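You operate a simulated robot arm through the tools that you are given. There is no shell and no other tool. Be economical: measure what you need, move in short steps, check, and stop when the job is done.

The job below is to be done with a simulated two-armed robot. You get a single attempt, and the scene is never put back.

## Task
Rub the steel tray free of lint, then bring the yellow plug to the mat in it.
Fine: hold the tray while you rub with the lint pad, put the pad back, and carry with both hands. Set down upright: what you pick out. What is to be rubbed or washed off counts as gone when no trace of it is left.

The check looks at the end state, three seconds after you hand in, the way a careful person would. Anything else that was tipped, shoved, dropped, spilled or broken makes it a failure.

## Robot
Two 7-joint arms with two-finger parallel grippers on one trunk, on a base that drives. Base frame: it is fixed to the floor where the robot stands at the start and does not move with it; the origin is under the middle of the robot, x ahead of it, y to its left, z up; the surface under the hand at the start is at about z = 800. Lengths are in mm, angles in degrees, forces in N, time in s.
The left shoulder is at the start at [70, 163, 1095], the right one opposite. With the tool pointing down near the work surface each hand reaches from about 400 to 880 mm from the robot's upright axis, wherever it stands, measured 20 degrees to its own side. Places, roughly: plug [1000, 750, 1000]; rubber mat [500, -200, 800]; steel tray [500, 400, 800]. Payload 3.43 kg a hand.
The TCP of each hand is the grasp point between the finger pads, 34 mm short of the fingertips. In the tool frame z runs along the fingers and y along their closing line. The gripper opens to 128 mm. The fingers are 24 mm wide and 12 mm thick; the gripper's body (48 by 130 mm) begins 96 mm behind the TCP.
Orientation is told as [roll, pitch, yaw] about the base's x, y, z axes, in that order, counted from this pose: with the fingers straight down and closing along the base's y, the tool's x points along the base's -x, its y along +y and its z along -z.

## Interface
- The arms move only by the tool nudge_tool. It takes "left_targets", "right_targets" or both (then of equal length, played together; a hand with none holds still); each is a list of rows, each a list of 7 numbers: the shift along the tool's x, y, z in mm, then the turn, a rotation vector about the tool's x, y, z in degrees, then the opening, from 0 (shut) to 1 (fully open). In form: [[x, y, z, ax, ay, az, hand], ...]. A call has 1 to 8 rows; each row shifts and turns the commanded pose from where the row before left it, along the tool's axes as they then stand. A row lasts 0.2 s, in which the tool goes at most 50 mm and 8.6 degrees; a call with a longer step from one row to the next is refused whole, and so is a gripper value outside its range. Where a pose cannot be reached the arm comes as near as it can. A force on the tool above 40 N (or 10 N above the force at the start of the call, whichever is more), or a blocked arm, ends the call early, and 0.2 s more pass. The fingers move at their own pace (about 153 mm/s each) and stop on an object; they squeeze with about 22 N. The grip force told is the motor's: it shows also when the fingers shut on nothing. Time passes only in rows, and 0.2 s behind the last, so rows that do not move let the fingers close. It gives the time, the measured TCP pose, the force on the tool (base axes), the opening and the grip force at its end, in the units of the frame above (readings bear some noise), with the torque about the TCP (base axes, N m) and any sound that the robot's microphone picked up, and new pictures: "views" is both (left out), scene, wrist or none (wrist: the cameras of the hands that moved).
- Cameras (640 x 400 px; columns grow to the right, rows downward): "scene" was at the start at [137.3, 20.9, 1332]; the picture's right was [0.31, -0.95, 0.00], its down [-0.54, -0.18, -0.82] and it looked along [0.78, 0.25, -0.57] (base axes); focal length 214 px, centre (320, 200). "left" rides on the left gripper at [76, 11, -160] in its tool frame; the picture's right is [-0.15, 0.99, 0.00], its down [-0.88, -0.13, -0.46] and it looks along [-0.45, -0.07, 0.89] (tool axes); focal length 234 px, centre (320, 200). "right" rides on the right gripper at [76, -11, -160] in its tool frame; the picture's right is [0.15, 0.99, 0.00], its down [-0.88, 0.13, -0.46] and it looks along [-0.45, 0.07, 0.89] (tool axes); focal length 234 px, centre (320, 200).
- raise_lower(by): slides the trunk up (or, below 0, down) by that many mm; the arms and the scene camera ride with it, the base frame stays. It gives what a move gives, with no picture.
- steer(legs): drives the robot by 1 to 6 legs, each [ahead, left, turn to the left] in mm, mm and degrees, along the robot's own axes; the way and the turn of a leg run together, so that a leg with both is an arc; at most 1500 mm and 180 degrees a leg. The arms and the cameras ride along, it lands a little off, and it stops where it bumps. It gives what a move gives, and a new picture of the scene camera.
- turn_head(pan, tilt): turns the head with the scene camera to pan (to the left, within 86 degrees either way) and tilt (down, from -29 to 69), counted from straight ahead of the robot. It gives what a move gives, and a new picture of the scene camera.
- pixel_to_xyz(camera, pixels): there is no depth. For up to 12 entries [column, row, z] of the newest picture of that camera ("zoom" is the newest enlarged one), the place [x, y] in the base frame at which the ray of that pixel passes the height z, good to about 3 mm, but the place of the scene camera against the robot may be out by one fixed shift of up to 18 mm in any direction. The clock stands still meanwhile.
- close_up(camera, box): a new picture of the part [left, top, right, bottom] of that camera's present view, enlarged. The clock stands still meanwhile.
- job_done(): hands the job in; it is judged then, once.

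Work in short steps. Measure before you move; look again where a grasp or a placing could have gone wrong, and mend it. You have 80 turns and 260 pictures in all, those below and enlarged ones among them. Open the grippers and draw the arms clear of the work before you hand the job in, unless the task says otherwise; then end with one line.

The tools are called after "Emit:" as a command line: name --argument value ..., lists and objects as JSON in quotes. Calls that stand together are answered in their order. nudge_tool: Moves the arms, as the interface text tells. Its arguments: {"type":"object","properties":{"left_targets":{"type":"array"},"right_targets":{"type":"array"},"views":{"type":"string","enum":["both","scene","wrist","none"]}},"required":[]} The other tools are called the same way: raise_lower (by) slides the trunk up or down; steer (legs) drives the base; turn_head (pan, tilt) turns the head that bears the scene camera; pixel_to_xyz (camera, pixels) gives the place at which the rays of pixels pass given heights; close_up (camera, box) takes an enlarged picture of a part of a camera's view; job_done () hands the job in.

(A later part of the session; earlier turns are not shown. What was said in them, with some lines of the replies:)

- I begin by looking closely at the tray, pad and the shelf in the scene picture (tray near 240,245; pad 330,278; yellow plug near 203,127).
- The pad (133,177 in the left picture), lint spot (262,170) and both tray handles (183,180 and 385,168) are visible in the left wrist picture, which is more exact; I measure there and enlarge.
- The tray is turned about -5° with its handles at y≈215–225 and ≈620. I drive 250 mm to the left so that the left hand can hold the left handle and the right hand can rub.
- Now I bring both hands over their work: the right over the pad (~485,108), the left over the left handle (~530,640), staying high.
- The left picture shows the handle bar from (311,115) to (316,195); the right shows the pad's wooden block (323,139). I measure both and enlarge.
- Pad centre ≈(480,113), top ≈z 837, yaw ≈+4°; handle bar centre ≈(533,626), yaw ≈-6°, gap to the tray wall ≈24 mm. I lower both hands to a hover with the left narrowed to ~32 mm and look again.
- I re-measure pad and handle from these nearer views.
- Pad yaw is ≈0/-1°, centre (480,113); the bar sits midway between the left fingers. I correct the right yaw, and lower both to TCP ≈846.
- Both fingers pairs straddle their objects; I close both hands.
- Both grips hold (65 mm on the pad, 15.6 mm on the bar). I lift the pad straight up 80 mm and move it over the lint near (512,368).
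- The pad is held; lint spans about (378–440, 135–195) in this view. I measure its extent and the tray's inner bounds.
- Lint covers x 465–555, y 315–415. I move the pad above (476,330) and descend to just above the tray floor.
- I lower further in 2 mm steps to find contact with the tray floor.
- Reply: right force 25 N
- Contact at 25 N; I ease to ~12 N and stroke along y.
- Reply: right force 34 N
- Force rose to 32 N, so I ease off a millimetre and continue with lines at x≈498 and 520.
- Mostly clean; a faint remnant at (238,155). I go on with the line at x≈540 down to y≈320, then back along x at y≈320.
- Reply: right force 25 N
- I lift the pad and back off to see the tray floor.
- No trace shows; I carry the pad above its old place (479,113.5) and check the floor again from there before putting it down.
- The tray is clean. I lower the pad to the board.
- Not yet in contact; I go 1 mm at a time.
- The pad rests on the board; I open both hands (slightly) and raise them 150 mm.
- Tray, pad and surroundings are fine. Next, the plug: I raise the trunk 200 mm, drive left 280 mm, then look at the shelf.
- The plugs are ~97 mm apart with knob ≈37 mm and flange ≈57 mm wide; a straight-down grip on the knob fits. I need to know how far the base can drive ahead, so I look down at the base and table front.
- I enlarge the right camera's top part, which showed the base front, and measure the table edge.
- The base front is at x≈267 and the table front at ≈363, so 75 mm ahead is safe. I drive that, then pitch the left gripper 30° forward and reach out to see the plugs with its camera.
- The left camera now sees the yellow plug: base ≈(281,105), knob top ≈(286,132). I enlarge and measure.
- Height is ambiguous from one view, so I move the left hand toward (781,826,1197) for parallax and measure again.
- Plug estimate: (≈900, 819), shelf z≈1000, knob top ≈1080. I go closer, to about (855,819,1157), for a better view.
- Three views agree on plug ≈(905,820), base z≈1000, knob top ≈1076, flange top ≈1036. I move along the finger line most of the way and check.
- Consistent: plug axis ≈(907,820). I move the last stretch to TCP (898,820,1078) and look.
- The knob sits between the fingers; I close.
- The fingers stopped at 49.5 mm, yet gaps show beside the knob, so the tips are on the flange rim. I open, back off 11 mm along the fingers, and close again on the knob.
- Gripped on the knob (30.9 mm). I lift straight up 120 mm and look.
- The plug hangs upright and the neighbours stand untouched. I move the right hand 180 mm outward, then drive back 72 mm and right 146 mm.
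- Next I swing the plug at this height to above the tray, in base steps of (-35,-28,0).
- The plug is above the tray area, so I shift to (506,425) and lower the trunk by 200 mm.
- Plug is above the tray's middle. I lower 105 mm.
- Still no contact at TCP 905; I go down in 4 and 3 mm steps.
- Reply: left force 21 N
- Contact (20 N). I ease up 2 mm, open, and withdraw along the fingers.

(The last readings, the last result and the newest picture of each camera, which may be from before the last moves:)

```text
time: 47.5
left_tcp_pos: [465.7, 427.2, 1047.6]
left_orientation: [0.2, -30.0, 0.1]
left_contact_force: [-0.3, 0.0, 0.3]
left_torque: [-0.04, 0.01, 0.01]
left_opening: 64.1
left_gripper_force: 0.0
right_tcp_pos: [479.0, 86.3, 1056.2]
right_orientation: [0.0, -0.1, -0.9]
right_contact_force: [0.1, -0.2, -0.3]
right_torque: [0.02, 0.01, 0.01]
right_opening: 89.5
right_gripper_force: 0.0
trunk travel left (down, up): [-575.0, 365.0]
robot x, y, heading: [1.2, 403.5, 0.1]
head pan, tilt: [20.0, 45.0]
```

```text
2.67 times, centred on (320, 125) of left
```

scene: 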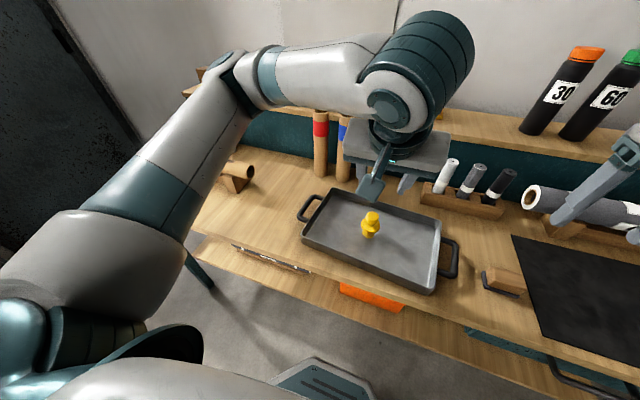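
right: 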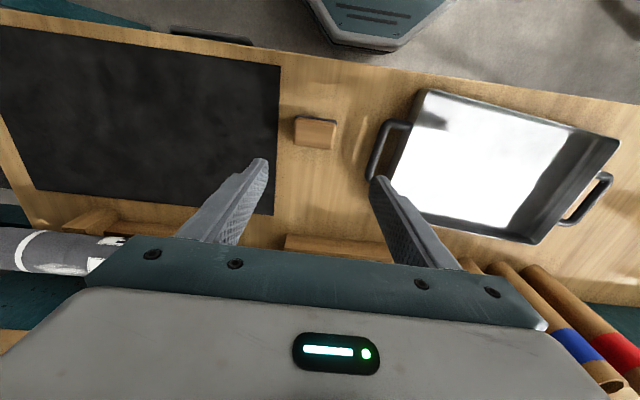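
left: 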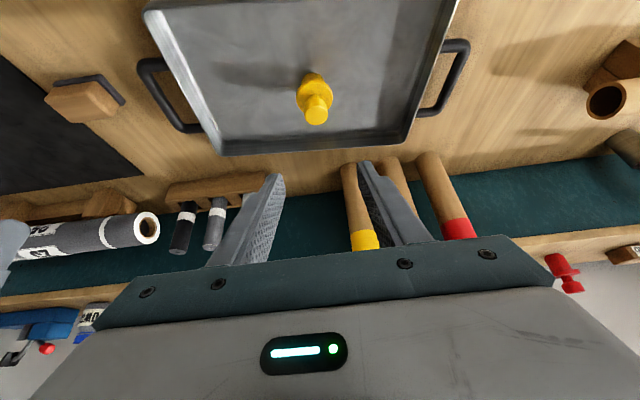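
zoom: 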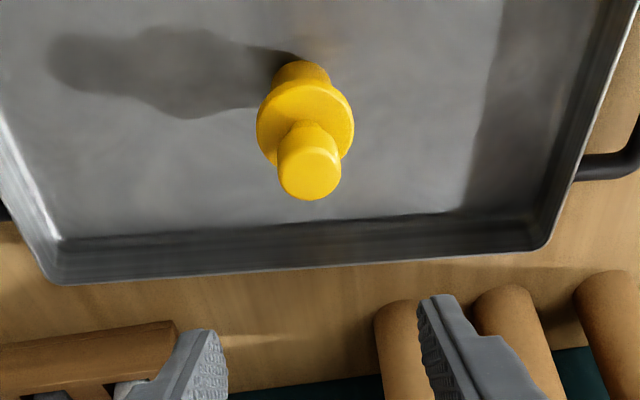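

The plug stands upright in the clean tray. I turn the left hand back to vertical and bring both hands above the two handles (yaw -6°).

Emit:
nudge_tool --left_targets '[[0, 45, 0, 0, 7.5, 0, 0.5], [0, 45, 0, 0, 7.5, 0, 0.5], [0, 45, 0, 0, 7.5, 0, 0.5], [0, 45, 0, 0, 7.5, 0, 0.3], [-33, 20, 0, 0, 0, 0, 0.22], [-33, 0, 0, 0, 0, 0, 0.22], [0, 0, 48, 0, 0, 6, 0.22], [0, 0, 48, 0, 0, 0, 0.22]]' --right_targets '[[-5, 27, 0, 0, 0, 0, 0.5], [-5, 27, 0, 0, 0, 0, 0.5], [-5, 27, 0, 0, 0, 0, 0.5], [-5, 27, 0, 0, 0, 0, 0.3], [-5, 22, 0, 0, 0, 5, 0.22], [0, 0, 30, 0, 0, 0, 0.22], [0, 0, 35, 0, 0, 0, 0.22], [0, 0, 35, 0, 0, 0, 0.22]]' --views "both"

Emit:
close_up --camera "right" --box '[220, 60, 420, 240]'

Emit:
close_up --camera "left" --box '[220, 60, 420, 240]'

```text
time: 49.3
left_tcp_pos: [531.4, 626.0, 949.8]
left_orientation: [0.0, 0.0, -5.9]
left_contact_force: [0.1, 0.2, -0.4]
left_torque: [0.01, 0.03, 0.01]
left_opening: 28.1
left_gripper_force: 0.0
right_tcp_pos: [506.8, 216.1, 955.2]
right_orientation: [0.1, 0.0, -5.9]
right_contact_force: [0.6, 0.4, -0.1]
right_torque: [0.04, 0.01, 0.0]
right_opening: 28.2
right_gripper_force: 0.0
trunk travel left (down, up): [-575.0, 365.0]
robot x, y, heading: [1.7, 402.5, 0.3]
head pan, tilt: [20.0, 45.0]
```

scene: 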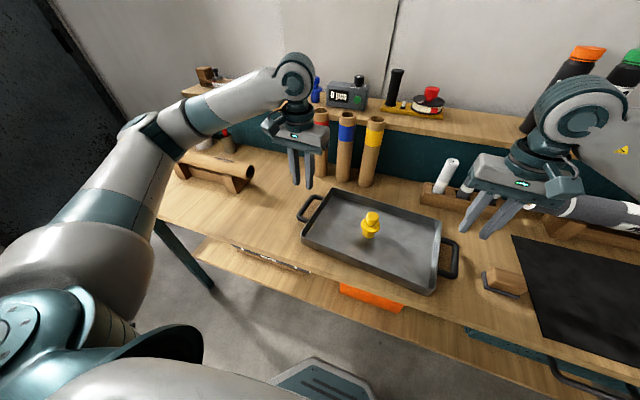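
right: 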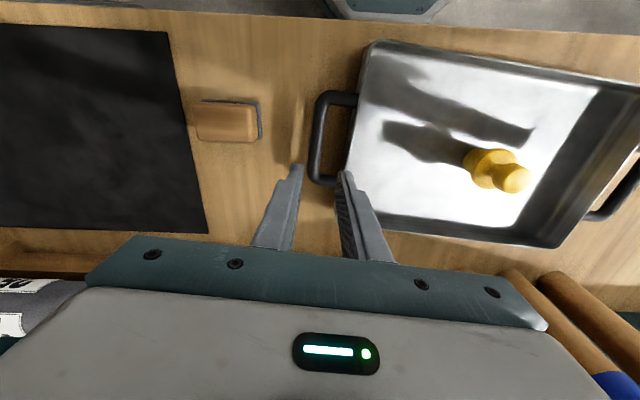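
left: 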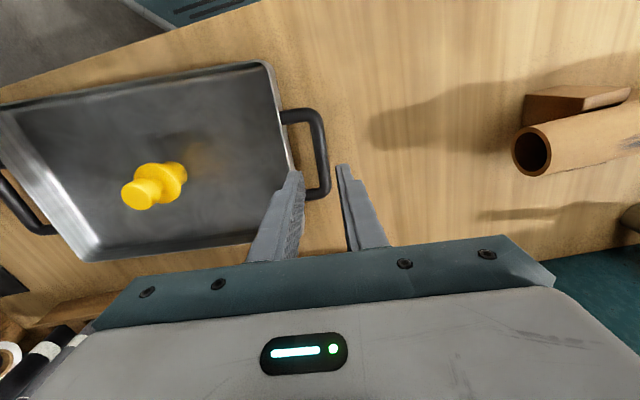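

```text
2.22 times, centred on (320, 150) of right
```

zoom: 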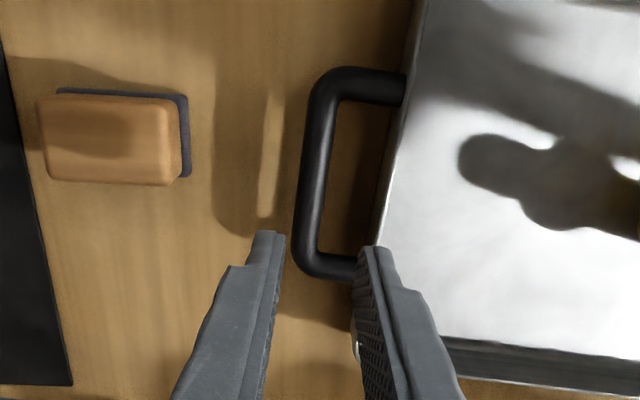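

```text
2.22 times, centred on (320, 150) of left
```

zoom: 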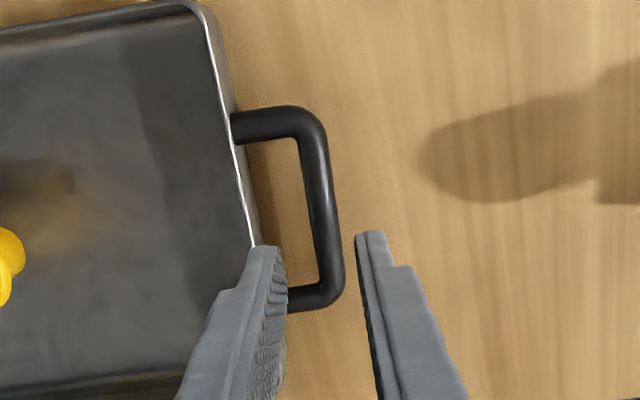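

Emit:
pixel_to_xyz --camera "right" --pixels '[[322, 100.5, 835], [313, 175, 835], [317, 136.5, 835], [323.6, 136.5, 835], [311, 136.5, 835], [350, 136.5, 840]]'

Emit:
pixel_to_xyz --camera "left" --pixels '[[313, 114, 835], [326, 190.5, 835], [319, 150, 835], [313, 150, 835], [325, 150, 835], [286, 150, 840]]'

```text
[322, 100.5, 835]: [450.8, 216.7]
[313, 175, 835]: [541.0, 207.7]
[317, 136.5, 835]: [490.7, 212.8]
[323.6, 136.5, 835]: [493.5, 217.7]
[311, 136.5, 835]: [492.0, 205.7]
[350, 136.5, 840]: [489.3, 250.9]
```

```text
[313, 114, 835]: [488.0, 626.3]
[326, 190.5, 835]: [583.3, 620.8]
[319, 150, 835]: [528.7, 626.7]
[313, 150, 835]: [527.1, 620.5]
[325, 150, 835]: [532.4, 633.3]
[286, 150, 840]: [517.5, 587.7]
```

Right bar centre ≈(496,212.5), left ≈(533,626). I line up and lower both to TCP ≈845.

Emit:
nudge_tool --right_targets '[[10.4, -4.7, 20, 0, 0, 0, 0.22], [0, 0, 35, 0, 0, 0, 0.22], [0, 0, 30, 0, 0, 0, 0.22], [0, 0, 24, 0, 0, 0, 0.22]]' --left_targets '[[-1.6, 0.5, 20, 0, 0, 0, 0.22], [0, 0, 35, 0, 0, 0, 0.22], [0, 0, 30, 0, 0, 0, 0.22], [0, 0, 20, 0, 0, 0, 0.22]]' --views "wrist"

Emit:
close_up --camera "right" --box '[220, 100, 420, 260]'

Emit:
close_up --camera "left" --box '[220, 100, 420, 260]'

```text
time: 50.3
left_tcp_pos: [533.4, 627.4, 845.0]
left_orientation: [0.0, 0.0, -5.8]
left_contact_force: [-0.3, -0.3, -0.4]
left_torque: [-0.02, 0.02, 0.0]
left_opening: 28.2
left_gripper_force: 0.1
right_tcp_pos: [496.5, 213.1, 847.3]
right_orientation: [0.2, -0.1, -5.9]
right_contact_force: [0.6, -0.1, 0.5]
right_torque: [-0.01, -0.01, 0.0]
right_opening: 28.2
right_gripper_force: 0.1
trunk travel left (down, up): [-575.0, 365.0]
robot x, y, heading: [2.8, 405.2, 0.2]
head pan, tilt: [20.0, 45.0]
```

right: 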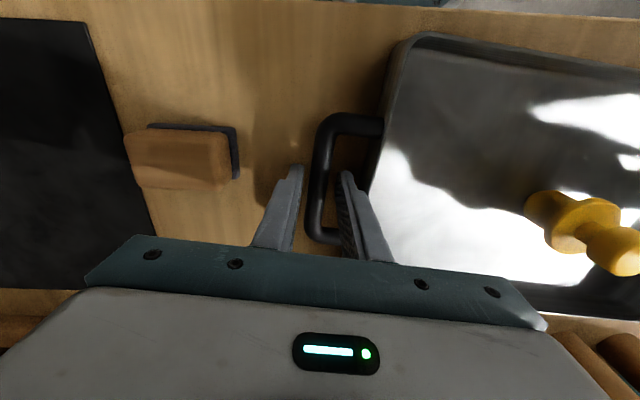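
left: 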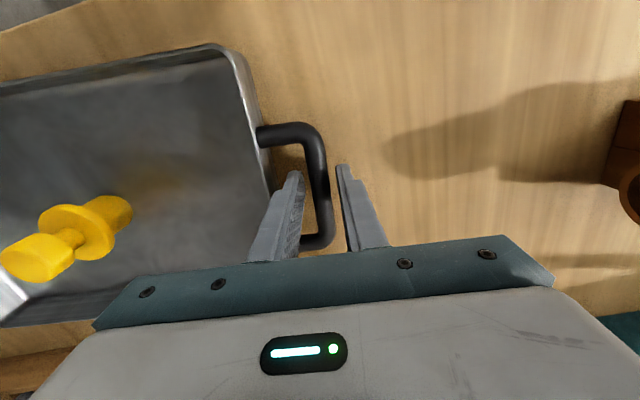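

```text
2.50 times, centred on (320, 180) of right
```

zoom: 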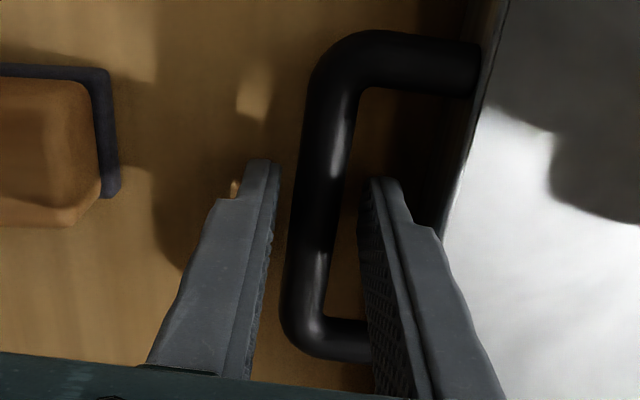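

```text
2.50 times, centred on (320, 180) of left
```

zoom: 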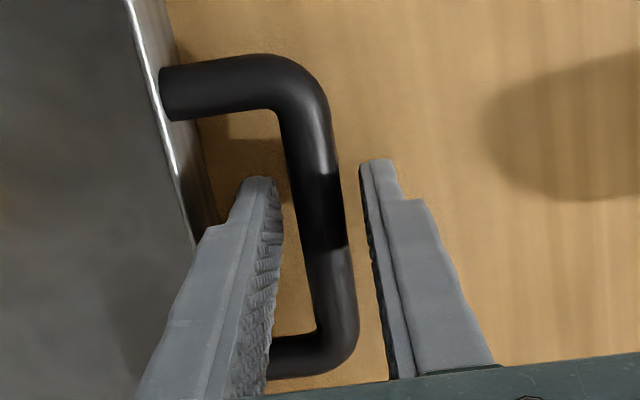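

Both bars lie between the fingers; I close both grippers.

Emit:
nudge_tool --right_targets '[[0, 0, 0, 0, 0, 0, 0.1], [0, 0, 0, 0, 0, 0, 0], [0, 0, 0, 0, 0, 0, 0]]' --left_targets '[[0, 0, 0, 0, 0, 0, 0.1], [0, 0, 0, 0, 0, 0, 0], [0, 0, 0, 0, 0, 0, 0]]' --views "none"

Emit:
turn_head --pan -25 --tilt 40

```text
time: 51.1
left_tcp_pos: [532.4, 628.1, 845.9]
left_orientation: [0.2, 0.1, -5.8]
left_contact_force: [1.8, 12.1, 0.1]
left_torque: [0.2, -0.03, 0.0]
left_opening: 15.7
left_gripper_force: 21.7
right_tcp_pos: [496.9, 212.1, 847.0]
right_orientation: [-0.2, 0.0, -6.0]
right_contact_force: [-2.1, -12.8, 0.0]
right_torque: [-0.26, -0.23, 0.09]
right_opening: 15.5
right_gripper_force: 21.8
trunk travel left (down, up): [-575.0, 365.0]
robot x, y, heading: [-2.9, 404.5, 0.2]
head pan, tilt: [20.0, 45.0]
```

```text
time: 52.3
left_tcp_pos: [533.1, 628.3, 844.5]
left_orientation: [0.1, 0.0, -5.8]
left_contact_force: [1.4, 22.6, 0.4]
left_torque: [0.33, -0.09, -0.01]
left_opening: 15.7
left_gripper_force: 22.3
right_tcp_pos: [497.5, 211.2, 846.8]
right_orientation: [-0.1, 0.0, -6.0]
right_contact_force: [-2.7, -23.4, 0.2]
right_torque: [-0.41, -0.04, 0.11]
right_opening: 15.4
right_gripper_force: 22.0
trunk travel left (down, up): [-575.0, 365.0]
robot x, y, heading: [0.0, 403.6, 0.2]
head pan, tilt: [-25.0, 40.0]
```

scene: 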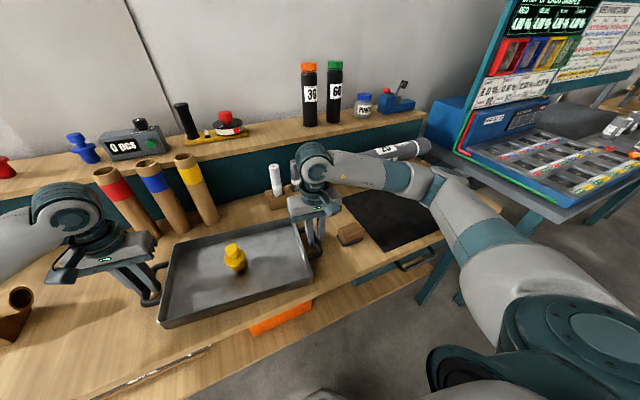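

A sideways strain of ~23 N has built up between the hands; I relieve it by spreading them slightly, and measure the mat and the bench on the right.

Emit:
nudge_tool --right_targets '[[0, -1.3, 0, 0, 0, 0, 0], [0, 0, 0, 0, 0, 0, 0]]' --left_targets '[[0, 1.3, 0, 0, 0, 0, 0], [0, 0, 0, 0, 0, 0, 0]]' --views "none"

Emit:
turn_head --pan -50 --tilt 45

```text
time: 52.9
left_tcp_pos: [532.7, 629.5, 845.3]
left_orientation: [0.0, 0.1, -5.9]
left_contact_force: [0.3, 12.2, 0.0]
left_torque: [0.18, -0.01, -0.01]
left_opening: 15.6
left_gripper_force: 21.9
right_tcp_pos: [496.9, 210.9, 846.5]
right_orientation: [0.0, 0.0, -5.9]
right_contact_force: [-1.2, -11.7, -0.4]
right_torque: [-0.22, 0.02, -0.03]
right_opening: 15.6
right_gripper_force: 21.8
trunk travel left (down, up): [-575.0, 365.0]
robot x, y, heading: [-0.0, 403.1, 0.1]
head pan, tilt: [-25.0, 40.0]
```

```text
time: 53.8
left_tcp_pos: [532.7, 628.4, 846.2]
left_orientation: [-0.1, -0.1, -5.9]
left_contact_force: [0.1, 3.0, 0.2]
left_torque: [0.06, -0.03, 0.02]
left_opening: 15.6
left_gripper_force: 22.3
right_tcp_pos: [495.9, 211.6, 847.4]
right_orientation: [0.1, -0.1, -5.9]
right_contact_force: [0.5, -2.5, -0.4]
right_torque: [-0.06, 0.06, 0.03]
right_opening: 15.7
right_gripper_force: 22.5
trunk travel left (down, up): [-575.0, 365.0]
robot x, y, heading: [0.6, 402.8, 0.6]
head pan, tilt: [-50.0, 45.0]
```

scene: 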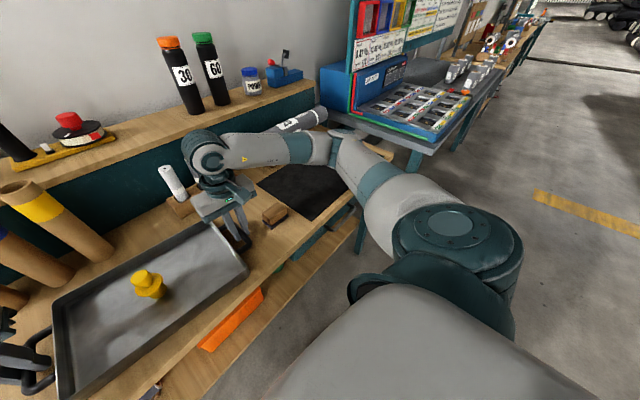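

Emit:
pixel_to_xyz --camera "scene" --pixels '[[311, 220, 800], [257, 184, 800], [360, 195, 800], [333, 108, 800], [420, 152, 800], [460, 130, 800], [275, 220, 830], [325, 110, 900], [362, 190, 800]]'

Emit:
pixel_to_xyz --camera "right" --pixels '[[88, 20, 800], [155, 235, 800], [128, 140, 800], [126, 155, 830], [240, 178, 800]]'

Emit:
close_up --camera "scene" --box '[150, 80, 470, 260]'

```text
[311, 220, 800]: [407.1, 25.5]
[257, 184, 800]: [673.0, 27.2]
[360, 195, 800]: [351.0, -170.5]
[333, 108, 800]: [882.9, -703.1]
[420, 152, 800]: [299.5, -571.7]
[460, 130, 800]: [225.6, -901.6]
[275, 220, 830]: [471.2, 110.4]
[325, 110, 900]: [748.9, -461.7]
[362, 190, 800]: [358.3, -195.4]
```

```text
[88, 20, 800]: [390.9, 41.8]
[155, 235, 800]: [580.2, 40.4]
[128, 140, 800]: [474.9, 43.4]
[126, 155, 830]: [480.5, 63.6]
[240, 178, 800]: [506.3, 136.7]
```

```text
2.00 times, centred on (310, 170) of scene
```

zoom: 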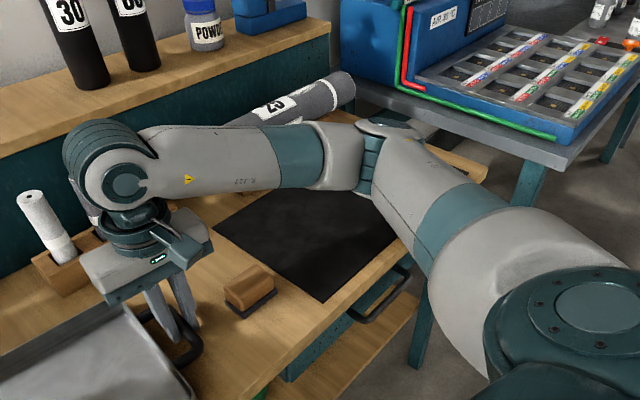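

Emit:
pixel_to_xyz --camera "scene" --pixels '[[335, 152, 900], [335, 152, 1000], [335, 152, 1100], [375, 175, 1000], [375, 175, 1100], [425, 153, 750], [425, 153, 850], [385, 135, 850], [350, 118, 850]]'

Emit:
turn_head --pan -70 --tilt 35

```text
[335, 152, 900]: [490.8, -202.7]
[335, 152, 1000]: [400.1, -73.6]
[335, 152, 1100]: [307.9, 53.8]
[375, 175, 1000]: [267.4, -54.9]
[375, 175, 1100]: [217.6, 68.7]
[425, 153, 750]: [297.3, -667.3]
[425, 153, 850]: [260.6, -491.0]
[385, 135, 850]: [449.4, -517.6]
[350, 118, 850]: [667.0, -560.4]
```

```text
time: 54.6
left_tcp_pos: [534.2, 627.9, 845.9]
left_orientation: [0.1, 0.0, -6.1]
left_contact_force: [-0.7, -4.5, 0.4]
left_torque: [-0.04, 0.02, 0.03]
left_opening: 15.5
left_gripper_force: 22.1
right_tcp_pos: [496.0, 210.9, 846.7]
right_orientation: [0.1, 0.0, -5.8]
right_contact_force: [1.0, 4.5, -0.1]
right_torque: [0.07, 0.02, 0.01]
right_opening: 15.7
right_gripper_force: 22.0
trunk travel left (down, up): [-575.0, 365.0]
robot x, y, heading: [0.5, 401.8, 0.1]
head pan, tilt: [-70.0, 35.0]
```

scene: 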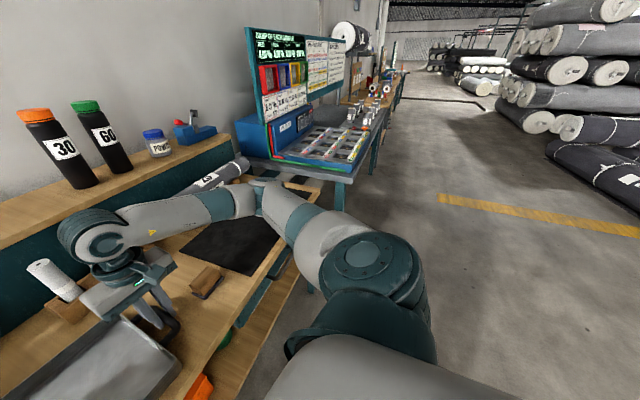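

The strain is small now. I lift the tray by sliding the trunk up 100 mm (both hands together) and measure the mat edges.

Emit:
pixel_to_xyz --camera "scene" --pixels '[[244, 276, 800], [280, 238, 800], [178, 249, 800], [285, 237, 800], [338, 178, 800], [352, 182, 800], [320, 178, 800]]'

Emit:
raise_lower --by 40

Emit:
turn_head --pan 0 --tilt 55

```text
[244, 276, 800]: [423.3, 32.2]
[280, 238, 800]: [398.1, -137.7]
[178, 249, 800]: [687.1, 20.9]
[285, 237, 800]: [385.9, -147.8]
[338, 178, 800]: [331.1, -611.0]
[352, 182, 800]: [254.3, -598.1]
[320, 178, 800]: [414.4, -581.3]
```

```text
time: 55.4
left_tcp_pos: [534.1, 627.5, 885.0]
left_orientation: [-0.1, 0.0, -5.9]
left_contact_force: [-0.8, -9.4, -2.8]
left_torque: [-0.15, 0.02, -0.01]
left_opening: 15.8
left_gripper_force: 22.1
right_tcp_pos: [496.8, 212.0, 887.0]
right_orientation: [0.1, 0.0, -5.9]
right_contact_force: [-0.3, 9.6, -2.7]
right_torque: [0.17, -0.06, -0.01]
right_opening: 15.6
right_gripper_force: 22.2
trunk travel left (down, up): [-615.0, 325.0]
robot x, y, heading: [2.5, 401.8, 0.3]
head pan, tilt: [-70.0, 35.0]
```

```text
time: 56.8
left_tcp_pos: [532.1, 629.5, 885.9]
left_orientation: [0.1, 0.0, -5.9]
left_contact_force: [-1.0, -16.4, -3.1]
left_torque: [-0.22, -0.01, 0.03]
left_opening: 15.6
left_gripper_force: 22.1
right_tcp_pos: [496.0, 213.2, 886.7]
right_orientation: [0.1, 0.0, -6.0]
right_contact_force: [1.4, 15.8, -2.7]
right_torque: [0.26, -0.01, 0.02]
right_opening: 15.6
right_gripper_force: 22.8
trunk travel left (down, up): [-615.0, 325.0]
robot x, y, heading: [4.2, 401.6, -0.1]
head pan, tilt: [0.0, 55.0]
```

scene: 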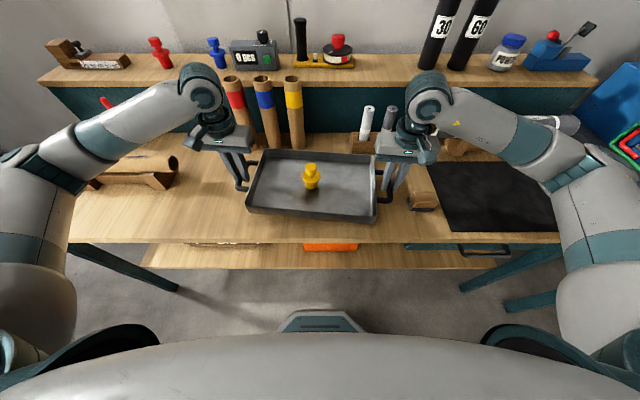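

The tray is up level with the plug standing. I ease the reverse strain with 0.5 mm inward each, then raise 60 mm more.

Emit:
nudge_tool --right_targets '[[0, 0.5, 0, 0, 0, 0, 0], [0, 0, 0, 0, 0, 0, 0]]' --left_targets '[[0, -0.5, 0, 0, 0, 0, 0], [0, 0, 0, 0, 0, 0, 0]]' --views "none"

Emit:
raise_lower --by 50

```text
time: 57.4
left_tcp_pos: [532.8, 628.1, 885.7]
left_orientation: [-0.1, 0.0, -5.8]
left_contact_force: [-1.1, -12.7, -1.9]
left_torque: [-0.2, 0.09, 0.01]
left_opening: 15.6
left_gripper_force: 21.7
right_tcp_pos: [496.1, 213.2, 888.3]
right_orientation: [0.0, 0.0, -5.9]
right_contact_force: [0.4, 13.5, -2.4]
right_torque: [0.19, -0.08, 0.08]
right_opening: 15.6
right_gripper_force: 21.9
trunk travel left (down, up): [-615.0, 325.0]
robot x, y, heading: [1.6, 403.6, 0.1]
head pan, tilt: [0.0, 55.0]
```

```text
time: 58.3
left_tcp_pos: [533.1, 627.1, 934.2]
left_orientation: [0.0, 0.0, -5.7]
left_contact_force: [-0.2, -10.6, -2.8]
left_torque: [-0.17, -0.05, 0.06]
left_opening: 15.7
left_gripper_force: 21.8
right_tcp_pos: [495.2, 211.0, 937.9]
right_orientation: [0.0, 0.0, -5.8]
right_contact_force: [0.3, 9.0, -2.9]
right_torque: [0.17, 0.1, 0.04]
right_opening: 15.7
right_gripper_force: 22.2
trunk travel left (down, up): [-665.0, 275.0]
robot x, y, heading: [6.2, 402.5, 0.1]
head pan, tilt: [0.0, 55.0]
```

Tray bottom is now ≈890, well above the pad. I drive 300 mm to the right and look.

Emit:
steer --legs '[[0, -300, 0]]'

```text
time: 60.4
left_tcp_pos: [534.6, 328.5, 935.1]
left_orientation: [0.1, 0.0, -5.8]
left_contact_force: [0.3, -6.3, -1.9]
left_torque: [-0.07, 0.03, 0.03]
left_opening: 15.9
left_gripper_force: 21.7
right_tcp_pos: [497.2, -87.0, 937.3]
right_orientation: [-0.1, -0.1, -6.0]
right_contact_force: [0.2, 7.1, -1.9]
right_torque: [0.13, -0.04, 0.09]
right_opening: 15.4
right_gripper_force: 21.7
trunk travel left (down, up): [-665.0, 275.0]
robot x, y, heading: [5.2, 104.7, 0.2]
head pan, tilt: [0.0, 55.0]
```

scene: 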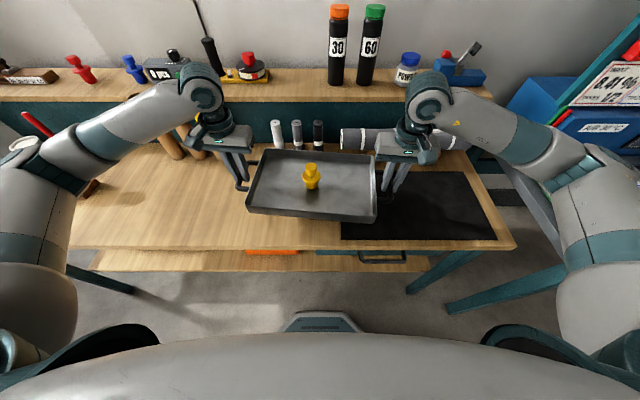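

I check the tubes by the left wrist and measure the mat's right edge ((497,239), (468,172)).

Emit:
close_up --camera "scene" --box '[80, 70, 320, 220]'

Emit:
pixel_to_xyz --camera "scene" --pixels '[[497, 239, 800], [468, 172, 800], [341, 238, 800], [517, 247, 800], [590, 260, 1000], [540, 190, 1000], [525, 160, 1000], [555, 185, 800]]'

Emit:
turn_head --pan -45 --tilt 50

```text
2.67 times, centred on (200, 145) of scene
```

zoom: 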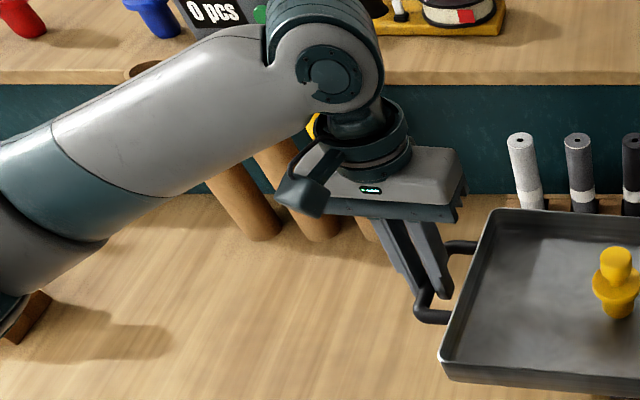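

```text
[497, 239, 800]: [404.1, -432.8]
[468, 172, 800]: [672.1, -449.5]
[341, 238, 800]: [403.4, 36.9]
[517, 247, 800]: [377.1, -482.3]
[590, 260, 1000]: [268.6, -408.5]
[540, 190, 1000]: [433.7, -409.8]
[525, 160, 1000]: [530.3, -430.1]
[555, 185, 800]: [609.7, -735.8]
```

```text
time: 61.5
left_tcp_pos: [532.9, 330.0, 934.7]
left_orientation: [0.1, 0.0, -5.8]
left_contact_force: [-0.3, -1.1, -2.0]
left_torque: [-0.01, 0.06, 0.0]
left_opening: 15.7
left_gripper_force: 22.0
right_tcp_pos: [496.7, -87.1, 937.2]
right_orientation: [0.0, 0.1, -5.9]
right_contact_force: [-0.1, 0.8, -2.5]
right_torque: [0.0, -0.02, 0.03]
right_opening: 15.7
right_gripper_force: 22.7
trunk travel left (down, up): [-665.0, 275.0]
robot x, y, heading: [1.7, 104.7, 0.2]
head pan, tilt: [-45.0, 50.0]
```

scene: 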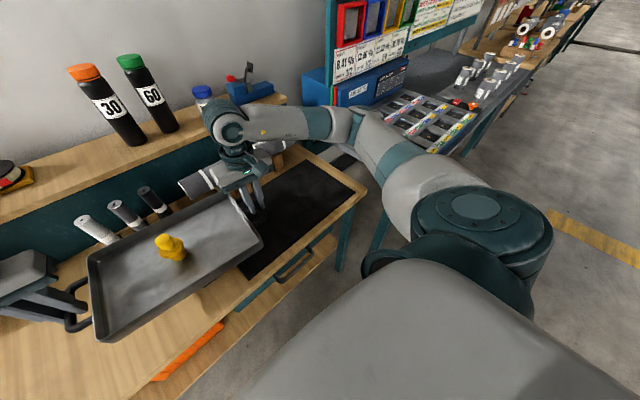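

The mat spans x≈391–660, y≈41 to -440 (centre ≈(525,-199)). The right elbow would pass above the neighbouring bench, so for clearance I raise the trunk another 110 mm, then drive to the right in two parts.

Emit:
raise_lower --by 110

Emit:
steer --legs '[[0, -160, 0]]'

```text
time: 62.9
left_tcp_pos: [533.1, 329.1, 1045.4]
left_orientation: [-0.1, -0.1, -5.9]
left_contact_force: [-0.4, -1.6, -2.6]
left_torque: [-0.03, 0.01, 0.03]
left_opening: 15.5
left_gripper_force: 22.6
right_tcp_pos: [497.0, -88.1, 1047.1]
right_orientation: [0.1, -0.1, -5.9]
right_contact_force: [0.9, 1.3, -2.1]
right_torque: [0.01, 0.03, 0.05]
right_opening: 15.6
right_gripper_force: 22.4
trunk travel left (down, up): [-775.0, 165.0]
robot x, y, heading: [4.0, 105.5, -0.0]
head pan, tilt: [-45.0, 50.0]
```

```text
time: 64.3
left_tcp_pos: [534.4, 170.7, 1044.9]
left_orientation: [0.1, 0.0, -5.9]
left_contact_force: [-0.3, -1.9, -2.1]
left_torque: [-0.07, -0.02, 0.0]
left_opening: 15.6
left_gripper_force: 21.6
right_tcp_pos: [497.6, -246.3, 1047.2]
right_orientation: [0.0, 0.0, -5.9]
right_contact_force: [0.5, 1.5, -2.9]
right_torque: [0.06, 0.01, 0.05]
right_opening: 15.5
right_gripper_force: 21.9
trunk travel left (down, up): [-775.0, 165.0]
robot x, y, heading: [5.2, -54.4, 0.0]
head pan, tilt: [-45.0, 50.0]
```

scene: 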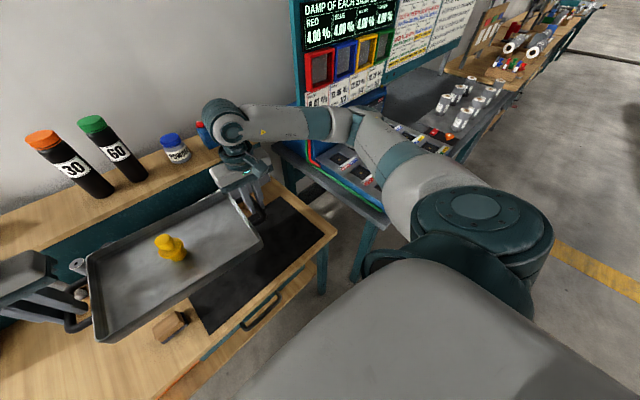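

Clear all round. I drive the last 152 mm to the right and 8 mm ahead.

Emit:
steer --legs '[[8, -152, 0]]'

Emit:
turn_head --pan 0 --tilt 55

```text
time: 65.7
left_tcp_pos: [542.1, 21.1, 1045.5]
left_orientation: [0.0, 0.0, -5.7]
left_contact_force: [-0.7, -0.4, -2.1]
left_torque: [0.0, 0.04, -0.03]
left_opening: 15.7
left_gripper_force: 22.4
right_tcp_pos: [506.2, -396.5, 1047.0]
right_orientation: [0.1, -0.1, -5.8]
right_contact_force: [-0.3, 1.2, -2.6]
right_torque: [0.02, 0.0, -0.03]
right_opening: 15.7
right_gripper_force: 22.2
trunk travel left (down, up): [-775.0, 165.0]
robot x, y, heading: [13.7, -210.4, 0.3]
head pan, tilt: [-45.0, 50.0]
```

scene: 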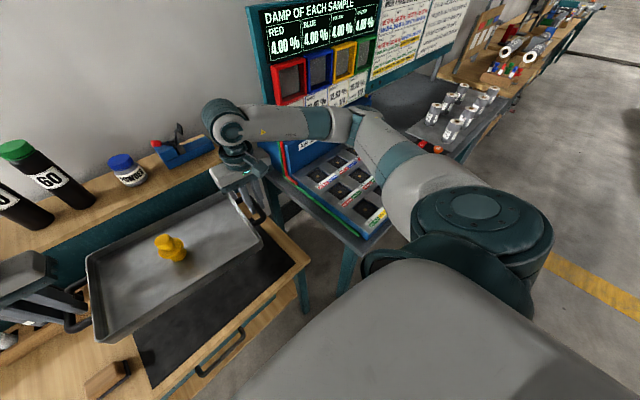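

```text
time: 66.8
left_tcp_pos: [542.2, 19.0, 1045.0]
left_orientation: [0.2, 0.0, -5.7]
left_contact_force: [-0.5, 0.4, -1.7]
left_torque: [-0.02, 0.04, -0.02]
left_opening: 15.6
left_gripper_force: 21.7
right_tcp_pos: [506.7, -398.5, 1047.3]
right_orientation: [0.1, 0.0, -5.7]
right_contact_force: [0.2, 0.7, -2.4]
right_torque: [-0.01, 0.0, 0.04]
right_opening: 15.5
right_gripper_force: 22.3
trunk travel left (down, up): [-775.0, 165.0]
robot x, y, heading: [10.8, -206.2, 0.3]
head pan, tilt: [0.0, 55.0]
```

scene: 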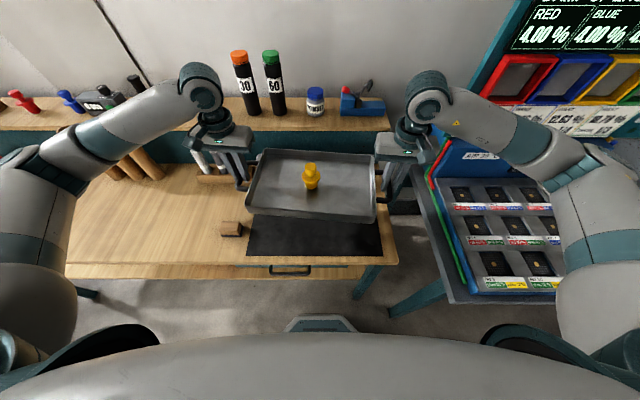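

The tray centre is at ≈(524,-189) over the mat. I lower both hands together by 140 mm and check clearance to the roll.

Emit:
nudge_tool --right_targets '[[0, 0, 15, 0, 0, 0, 0], [0, 0, 25, 0, 0, 0, 0], [0, 0, 25, 0, 0, 0, 0], [0, 0, 25, 0, 0, 0, 0], [0, 0, 25, 0, 0, 0, 0], [0, 0, 20, 0, 0, 0, 0], [0, 0, 5, 0, 0, 0, 0]]' --left_targets '[[0, 0, 15, 0, 0, 0, 0], [0, 0, 25, 0, 0, 0, 0], [0, 0, 25, 0, 0, 0, 0], [0, 0, 25, 0, 0, 0, 0], [0, 0, 25, 0, 0, 0, 0], [0, 0, 20, 0, 0, 0, 0], [0, 0, 5, 0, 0, 0, 0]]' --views "both"

```text
time: 68.4
left_tcp_pos: [542.6, 19.7, 905.2]
left_orientation: [0.0, 0.0, -5.7]
left_contact_force: [0.4, 1.6, -2.3]
left_torque: [-0.03, -0.16, -0.07]
left_opening: 15.6
left_gripper_force: 22.2
right_tcp_pos: [505.7, -396.7, 907.7]
right_orientation: [0.0, 0.0, -5.9]
right_contact_force: [0.1, -1.0, -2.3]
right_torque: [-0.02, 0.2, -0.01]
right_opening: 15.6
right_gripper_force: 22.4
trunk travel left (down, up): [-775.0, 165.0]
robot x, y, heading: [9.9, -205.3, 0.3]
head pan, tilt: [0.0, 55.0]
```

scene: 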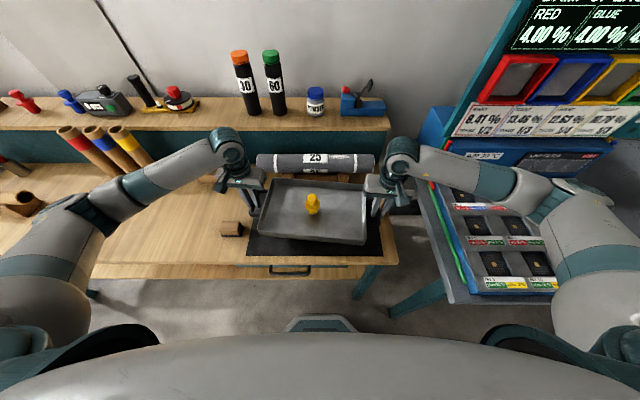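
right: 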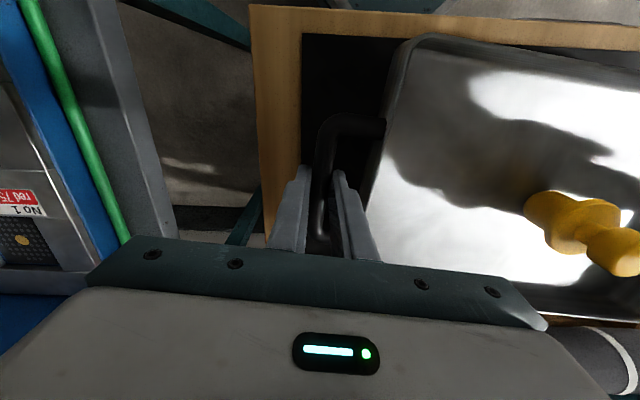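
left: 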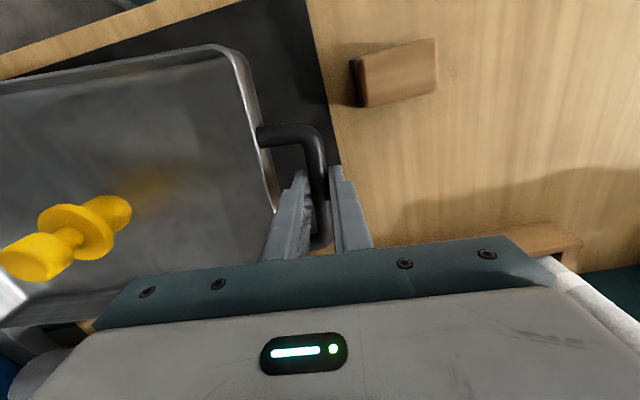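

I enlarge the scene around tray and roll to judge the gap.

Emit:
close_up --camera "scene" --box '[210, 130, 430, 270]'

Emit:
pixel_to_xyz --camera "scene" --pixels '[[272, 176, 905], [368, 185, 905], [275, 172, 830], [260, 232, 905], [366, 243, 905], [275, 175, 800], [370, 172, 820], [256, 160, 880]]'

```text
2.86 times, centred on (320, 200) of scene
```

zoom: 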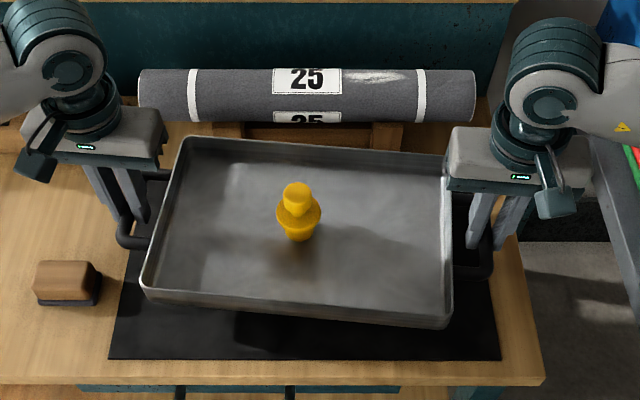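

```text
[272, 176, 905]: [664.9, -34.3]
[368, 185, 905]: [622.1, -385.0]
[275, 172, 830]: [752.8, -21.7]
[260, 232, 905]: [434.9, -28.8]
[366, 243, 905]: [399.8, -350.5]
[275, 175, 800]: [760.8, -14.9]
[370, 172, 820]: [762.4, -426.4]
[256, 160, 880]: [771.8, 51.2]
```

There's ample gap to the roll, and the tray sits within the mat outline. I lower 50 mm more, then feel for contact.

Emit:
nudge_tool --right_targets '[[0, 0, 20, 0, 0, 0, 0], [0, 0, 20, 0, 0, 0, 0], [0, 0, 10, 0, 0, 0, 0], [0, 0, 2, 0, 0, 0, 0]]' --left_targets '[[0, 0, 20, 0, 0, 0, 0], [0, 0, 20, 0, 0, 0, 0], [0, 0, 8, 0, 0, 0, 0], [0, 0, 2, 0, 0, 0, 0]]' --views "scene"

```text
time: 69.4
left_tcp_pos: [542.5, 19.7, 856.6]
left_orientation: [0.1, 0.1, -5.8]
left_contact_force: [-0.6, 2.7, -1.7]
left_torque: [0.02, 0.11, -0.01]
left_opening: 15.4
left_gripper_force: 21.9
right_tcp_pos: [506.5, -397.1, 856.2]
right_orientation: [0.1, 0.0, -5.8]
right_contact_force: [-0.5, -2.7, -3.1]
right_torque: [-0.07, -0.06, 0.0]
right_opening: 15.7
right_gripper_force: 21.8
trunk travel left (down, up): [-775.0, 165.0]
robot x, y, heading: [8.1, -208.0, 0.1]
head pan, tilt: [0.0, 55.0]
```

scene: 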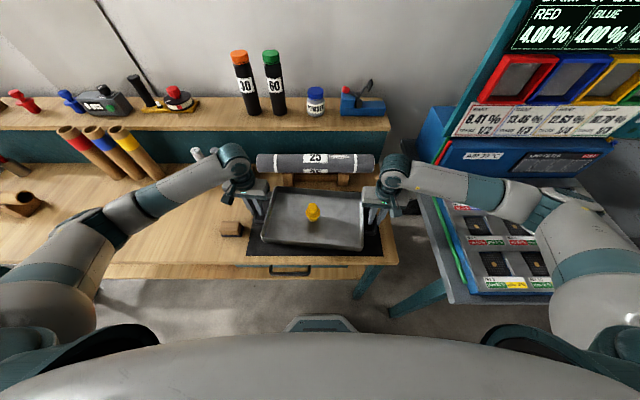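

Still hanging (forces -2 to -3 N). I go down in 2 mm steps.

Emit:
nudge_tool --right_targets '[[0, 0, 2, 0, 0, 0, 0], [0, 0, 1.5, 0, 0, 0, 0], [0, 0, 1.5, 0, 0, 0, 0]]' --left_targets '[[0, 0, 3, 0, 0, 0, 0], [0, 0, 2, 0, 0, 0, 0], [0, 0, 2, 0, 0, 0, 0]]' --views "none"

```text
time: 70.2
left_tcp_pos: [542.0, 19.0, 848.2]
left_orientation: [0.2, 0.0, -5.8]
left_contact_force: [-0.8, 2.5, -1.1]
left_torque: [0.05, -0.14, -0.04]
left_opening: 15.7
left_gripper_force: 21.7
right_tcp_pos: [505.2, -396.7, 849.9]
right_orientation: [0.1, 0.0, -5.8]
right_contact_force: [-0.6, -0.7, -2.6]
right_torque: [-0.02, 0.06, -0.04]
right_opening: 15.6
right_gripper_force: 22.1
trunk travel left (down, up): [-775.0, 165.0]
robot x, y, heading: [11.9, -209.8, 0.3]
head pan, tilt: [0.0, 55.0]
```

Emit:
nudge_tool --right_targets '[[0, 0, 1, 0, 0, 0, 0], [0, 0, 1, 0, 0, 0, 0]]' --left_targets '[[0, 0, 1, 0, 0, 0, 0], [0, 0, 0.5, 0, 0, 0, 0]]' --views "none"

```text
time: 70.8
left_tcp_pos: [542.4, 19.1, 849.1]
left_orientation: [0.1, -0.2, -5.7]
left_contact_force: [2.0, 3.2, 10.2]
left_torque: [0.14, 0.35, -0.02]
left_opening: 15.6
left_gripper_force: 21.7
right_tcp_pos: [504.9, -397.1, 851.0]
right_orientation: [0.1, -0.2, -5.8]
right_contact_force: [1.4, -2.0, 9.8]
right_torque: [-0.03, 0.58, -0.03]
right_opening: 15.5
right_gripper_force: 22.2
trunk travel left (down, up): [-775.0, 165.0]
robot x, y, heading: [12.5, -206.5, 0.2]
head pan, tilt: [0.0, 55.0]
```

Both hands read ~+10 N: the tray rests on the mat. I open both slightly, pause, and rise straight up.

Emit:
nudge_tool --right_targets '[[0, 0, -0.5, 0, 0, 0, 0.1], [0, 0, 0, 0, 0, 0, 0.22], [0, 0, 0, 0, 0, 0, 0.22], [0, 0, -15, 0, 0, 0, 0.22], [0, 0, -40, 0, 0, 0, 0.22], [0, 0, -45, 0, 0, 0, 0.22], [0, 0, -45, 0, 0, 0, 0.22], [0, 0, -45, 0, 0, 0, 0.22]]' --left_targets '[[0, 0, -0.5, 0, 0, 0, 0.1], [0, 0, 0, 0, 0, 0, 0.22], [0, 0, 0, 0, 0, 0, 0.22], [0, 0, -15, 0, 0, 0, 0.22], [0, 0, -40, 0, 0, 0, 0.22], [0, 0, -45, 0, 0, 0, 0.22], [0, 0, -45, 0, 0, 0, 0.22], [0, 0, -45, 0, 0, 0, 0.22]]' --views "both"

Emit:
close_up --camera "scene" --box '[210, 130, 430, 270]'

```text
time: 72.6
left_tcp_pos: [541.1, 19.6, 1039.0]
left_orientation: [0.2, 0.0, -5.7]
left_contact_force: [-0.5, 0.2, 0.2]
left_torque: [0.0, -0.03, 0.04]
left_opening: 28.4
left_gripper_force: 0.1
right_tcp_pos: [504.6, -396.3, 1040.4]
right_orientation: [0.1, -0.1, -5.7]
right_contact_force: [-0.4, 0.1, -0.2]
right_torque: [-0.03, -0.04, -0.03]
right_opening: 28.2
right_gripper_force: 0.1
trunk travel left (down, up): [-775.0, 165.0]
robot x, y, heading: [12.0, -206.7, 0.1]
head pan, tilt: [0.0, 55.0]
```

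scene: 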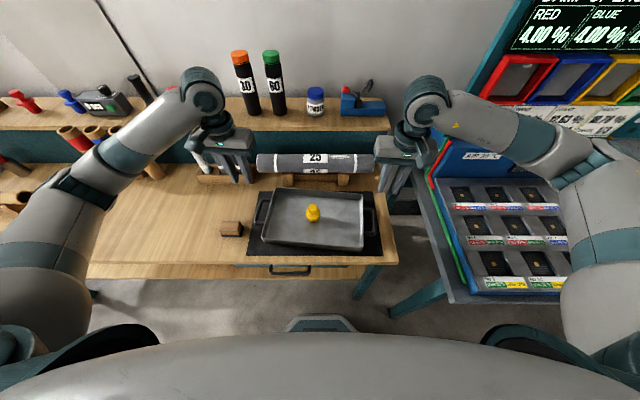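
right: 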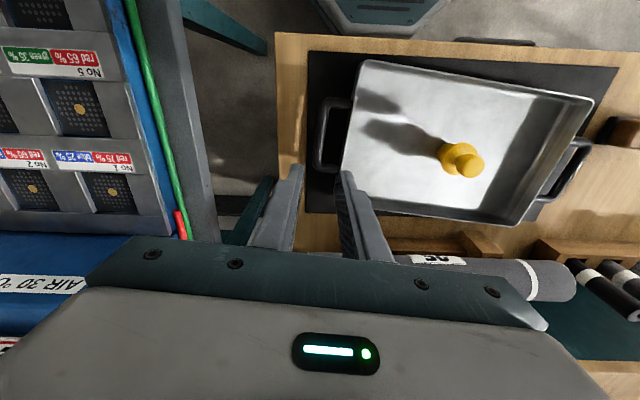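
left: 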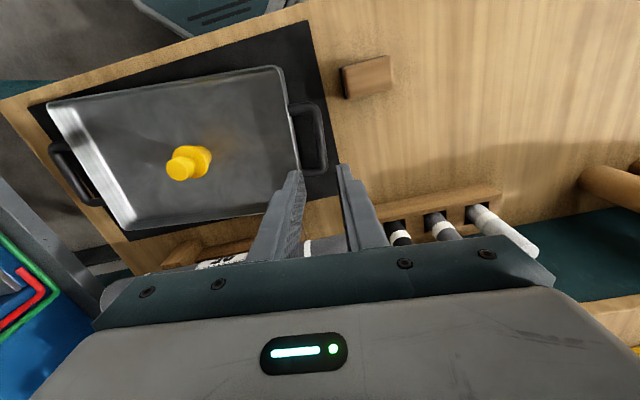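

```text
2.86 times, centred on (320, 200) of scene
```

zoom: 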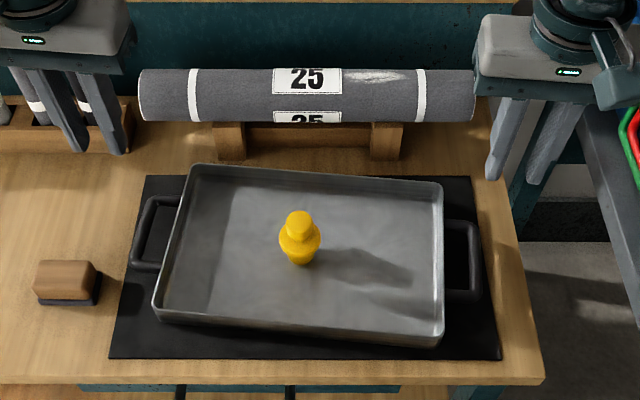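

The tray with the upright plug stands on the mat and the pad is in its place. A last close look at the tray floor for lint.

Emit:
close_up --camera "left" --box '[40, 60, 330, 245]'

Emit:
close_up --camera "right" --box '[310, 50, 620, 240]'

Emit:
nudge_tool --right_targets '[[0, 0, -40, 0, 0, 0, 0.6], [30, 0, -20, 0, 0, 0, 0.6], [0, 0, 0, 0, 0, 0, 0.6]]' --left_targets '[[0, 0, -40, 0, 0, 0, 0.6], [0, 40, 0, 0, 0, 0, 0.6], [0, 40, 0, 0, 0, 0, 0.6]]' --views "scene"

```text
2.16 times, centred on (185, 152) of left
```

zoom: 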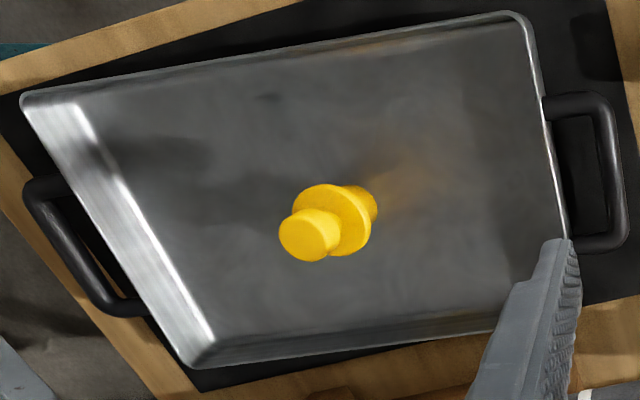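

```text
2.06 times, centred on (465, 145) of right
```

zoom: 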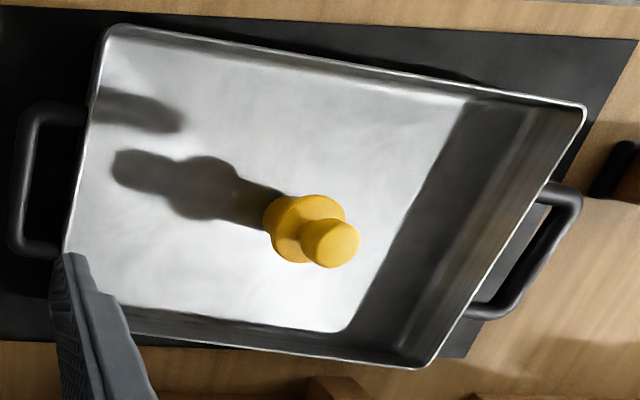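

```text
time: 73.4
left_tcp_pos: [550.0, 98.7, 1077.0]
left_orientation: [0.0, 0.0, -5.9]
left_contact_force: [-0.4, -0.1, -0.2]
left_torque: [0.01, 0.03, 0.02]
left_opening: 76.9
left_gripper_force: 0.1
right_tcp_pos: [476.1, -393.7, 1099.1]
right_orientation: [0.0, 0.0, -5.9]
right_contact_force: [-0.2, -0.2, -0.7]
right_torque: [-0.01, -0.03, 0.0]
right_opening: 77.0
right_gripper_force: 0.1
trunk travel left (down, up): [-775.0, 165.0]
robot x, y, heading: [11.1, -209.9, 0.3]
head pan, tilt: [0.0, 55.0]
```

scene: 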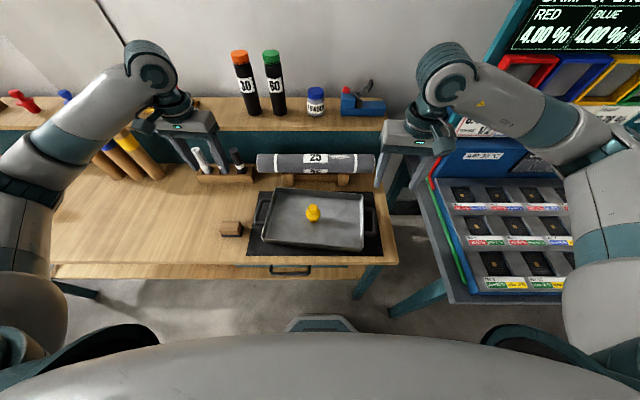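

A faint dark smudge shows near (265,97) of the left zoom; I check with the arms now moved whether it was only a shadow.

Emit:
close_up --camera "left" --box '[0, 40, 300, 240]'

Emit:
close_up --camera "right" --box '[320, 50, 560, 220]'

Emit:
close_up --camera "scene" --box '[250, 175, 390, 260]'

```text
2.00 times, centred on (150, 140) of left
```

zoom: 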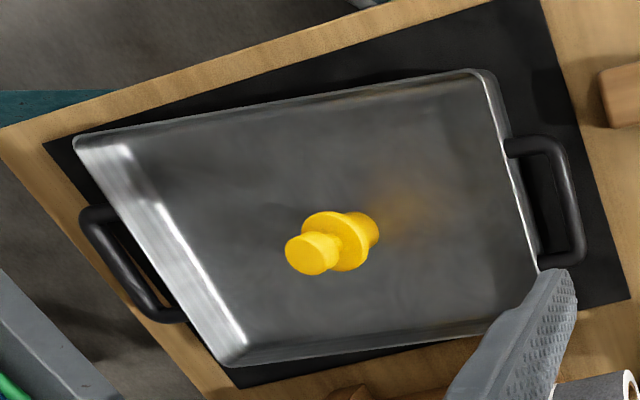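

```text
2.35 times, centred on (440, 135) of right
```

zoom: 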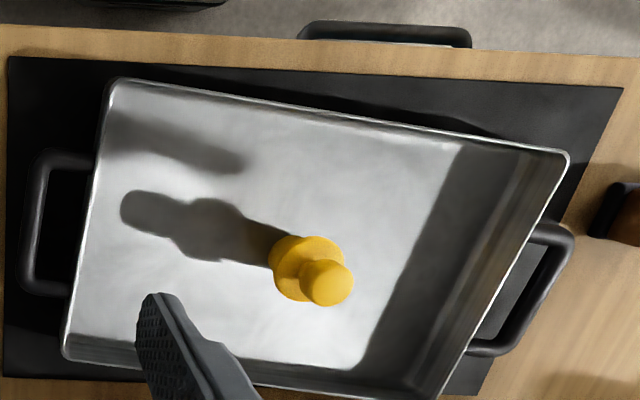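

```text
4.57 times, centred on (320, 218) of scene
```

zoom: 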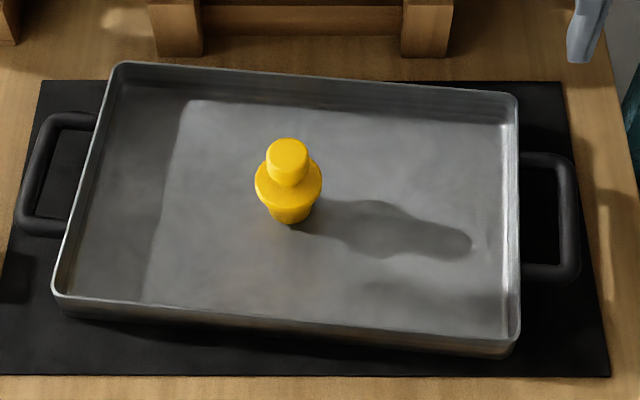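

The smudge was only a reflection and has vanished. The tray is clean and on the mat, the plug is upright, the pad is back in place, and the hands are open and clear, so I hand in.

Emit:
job_done

```text
The job is handed in.
```

I rubbed the tray free of lint, put the pad back, and carried the tray with both hands to the mat with the yellow plug standing upright in it; the last pictures show no trace of lint and nothing else moved.
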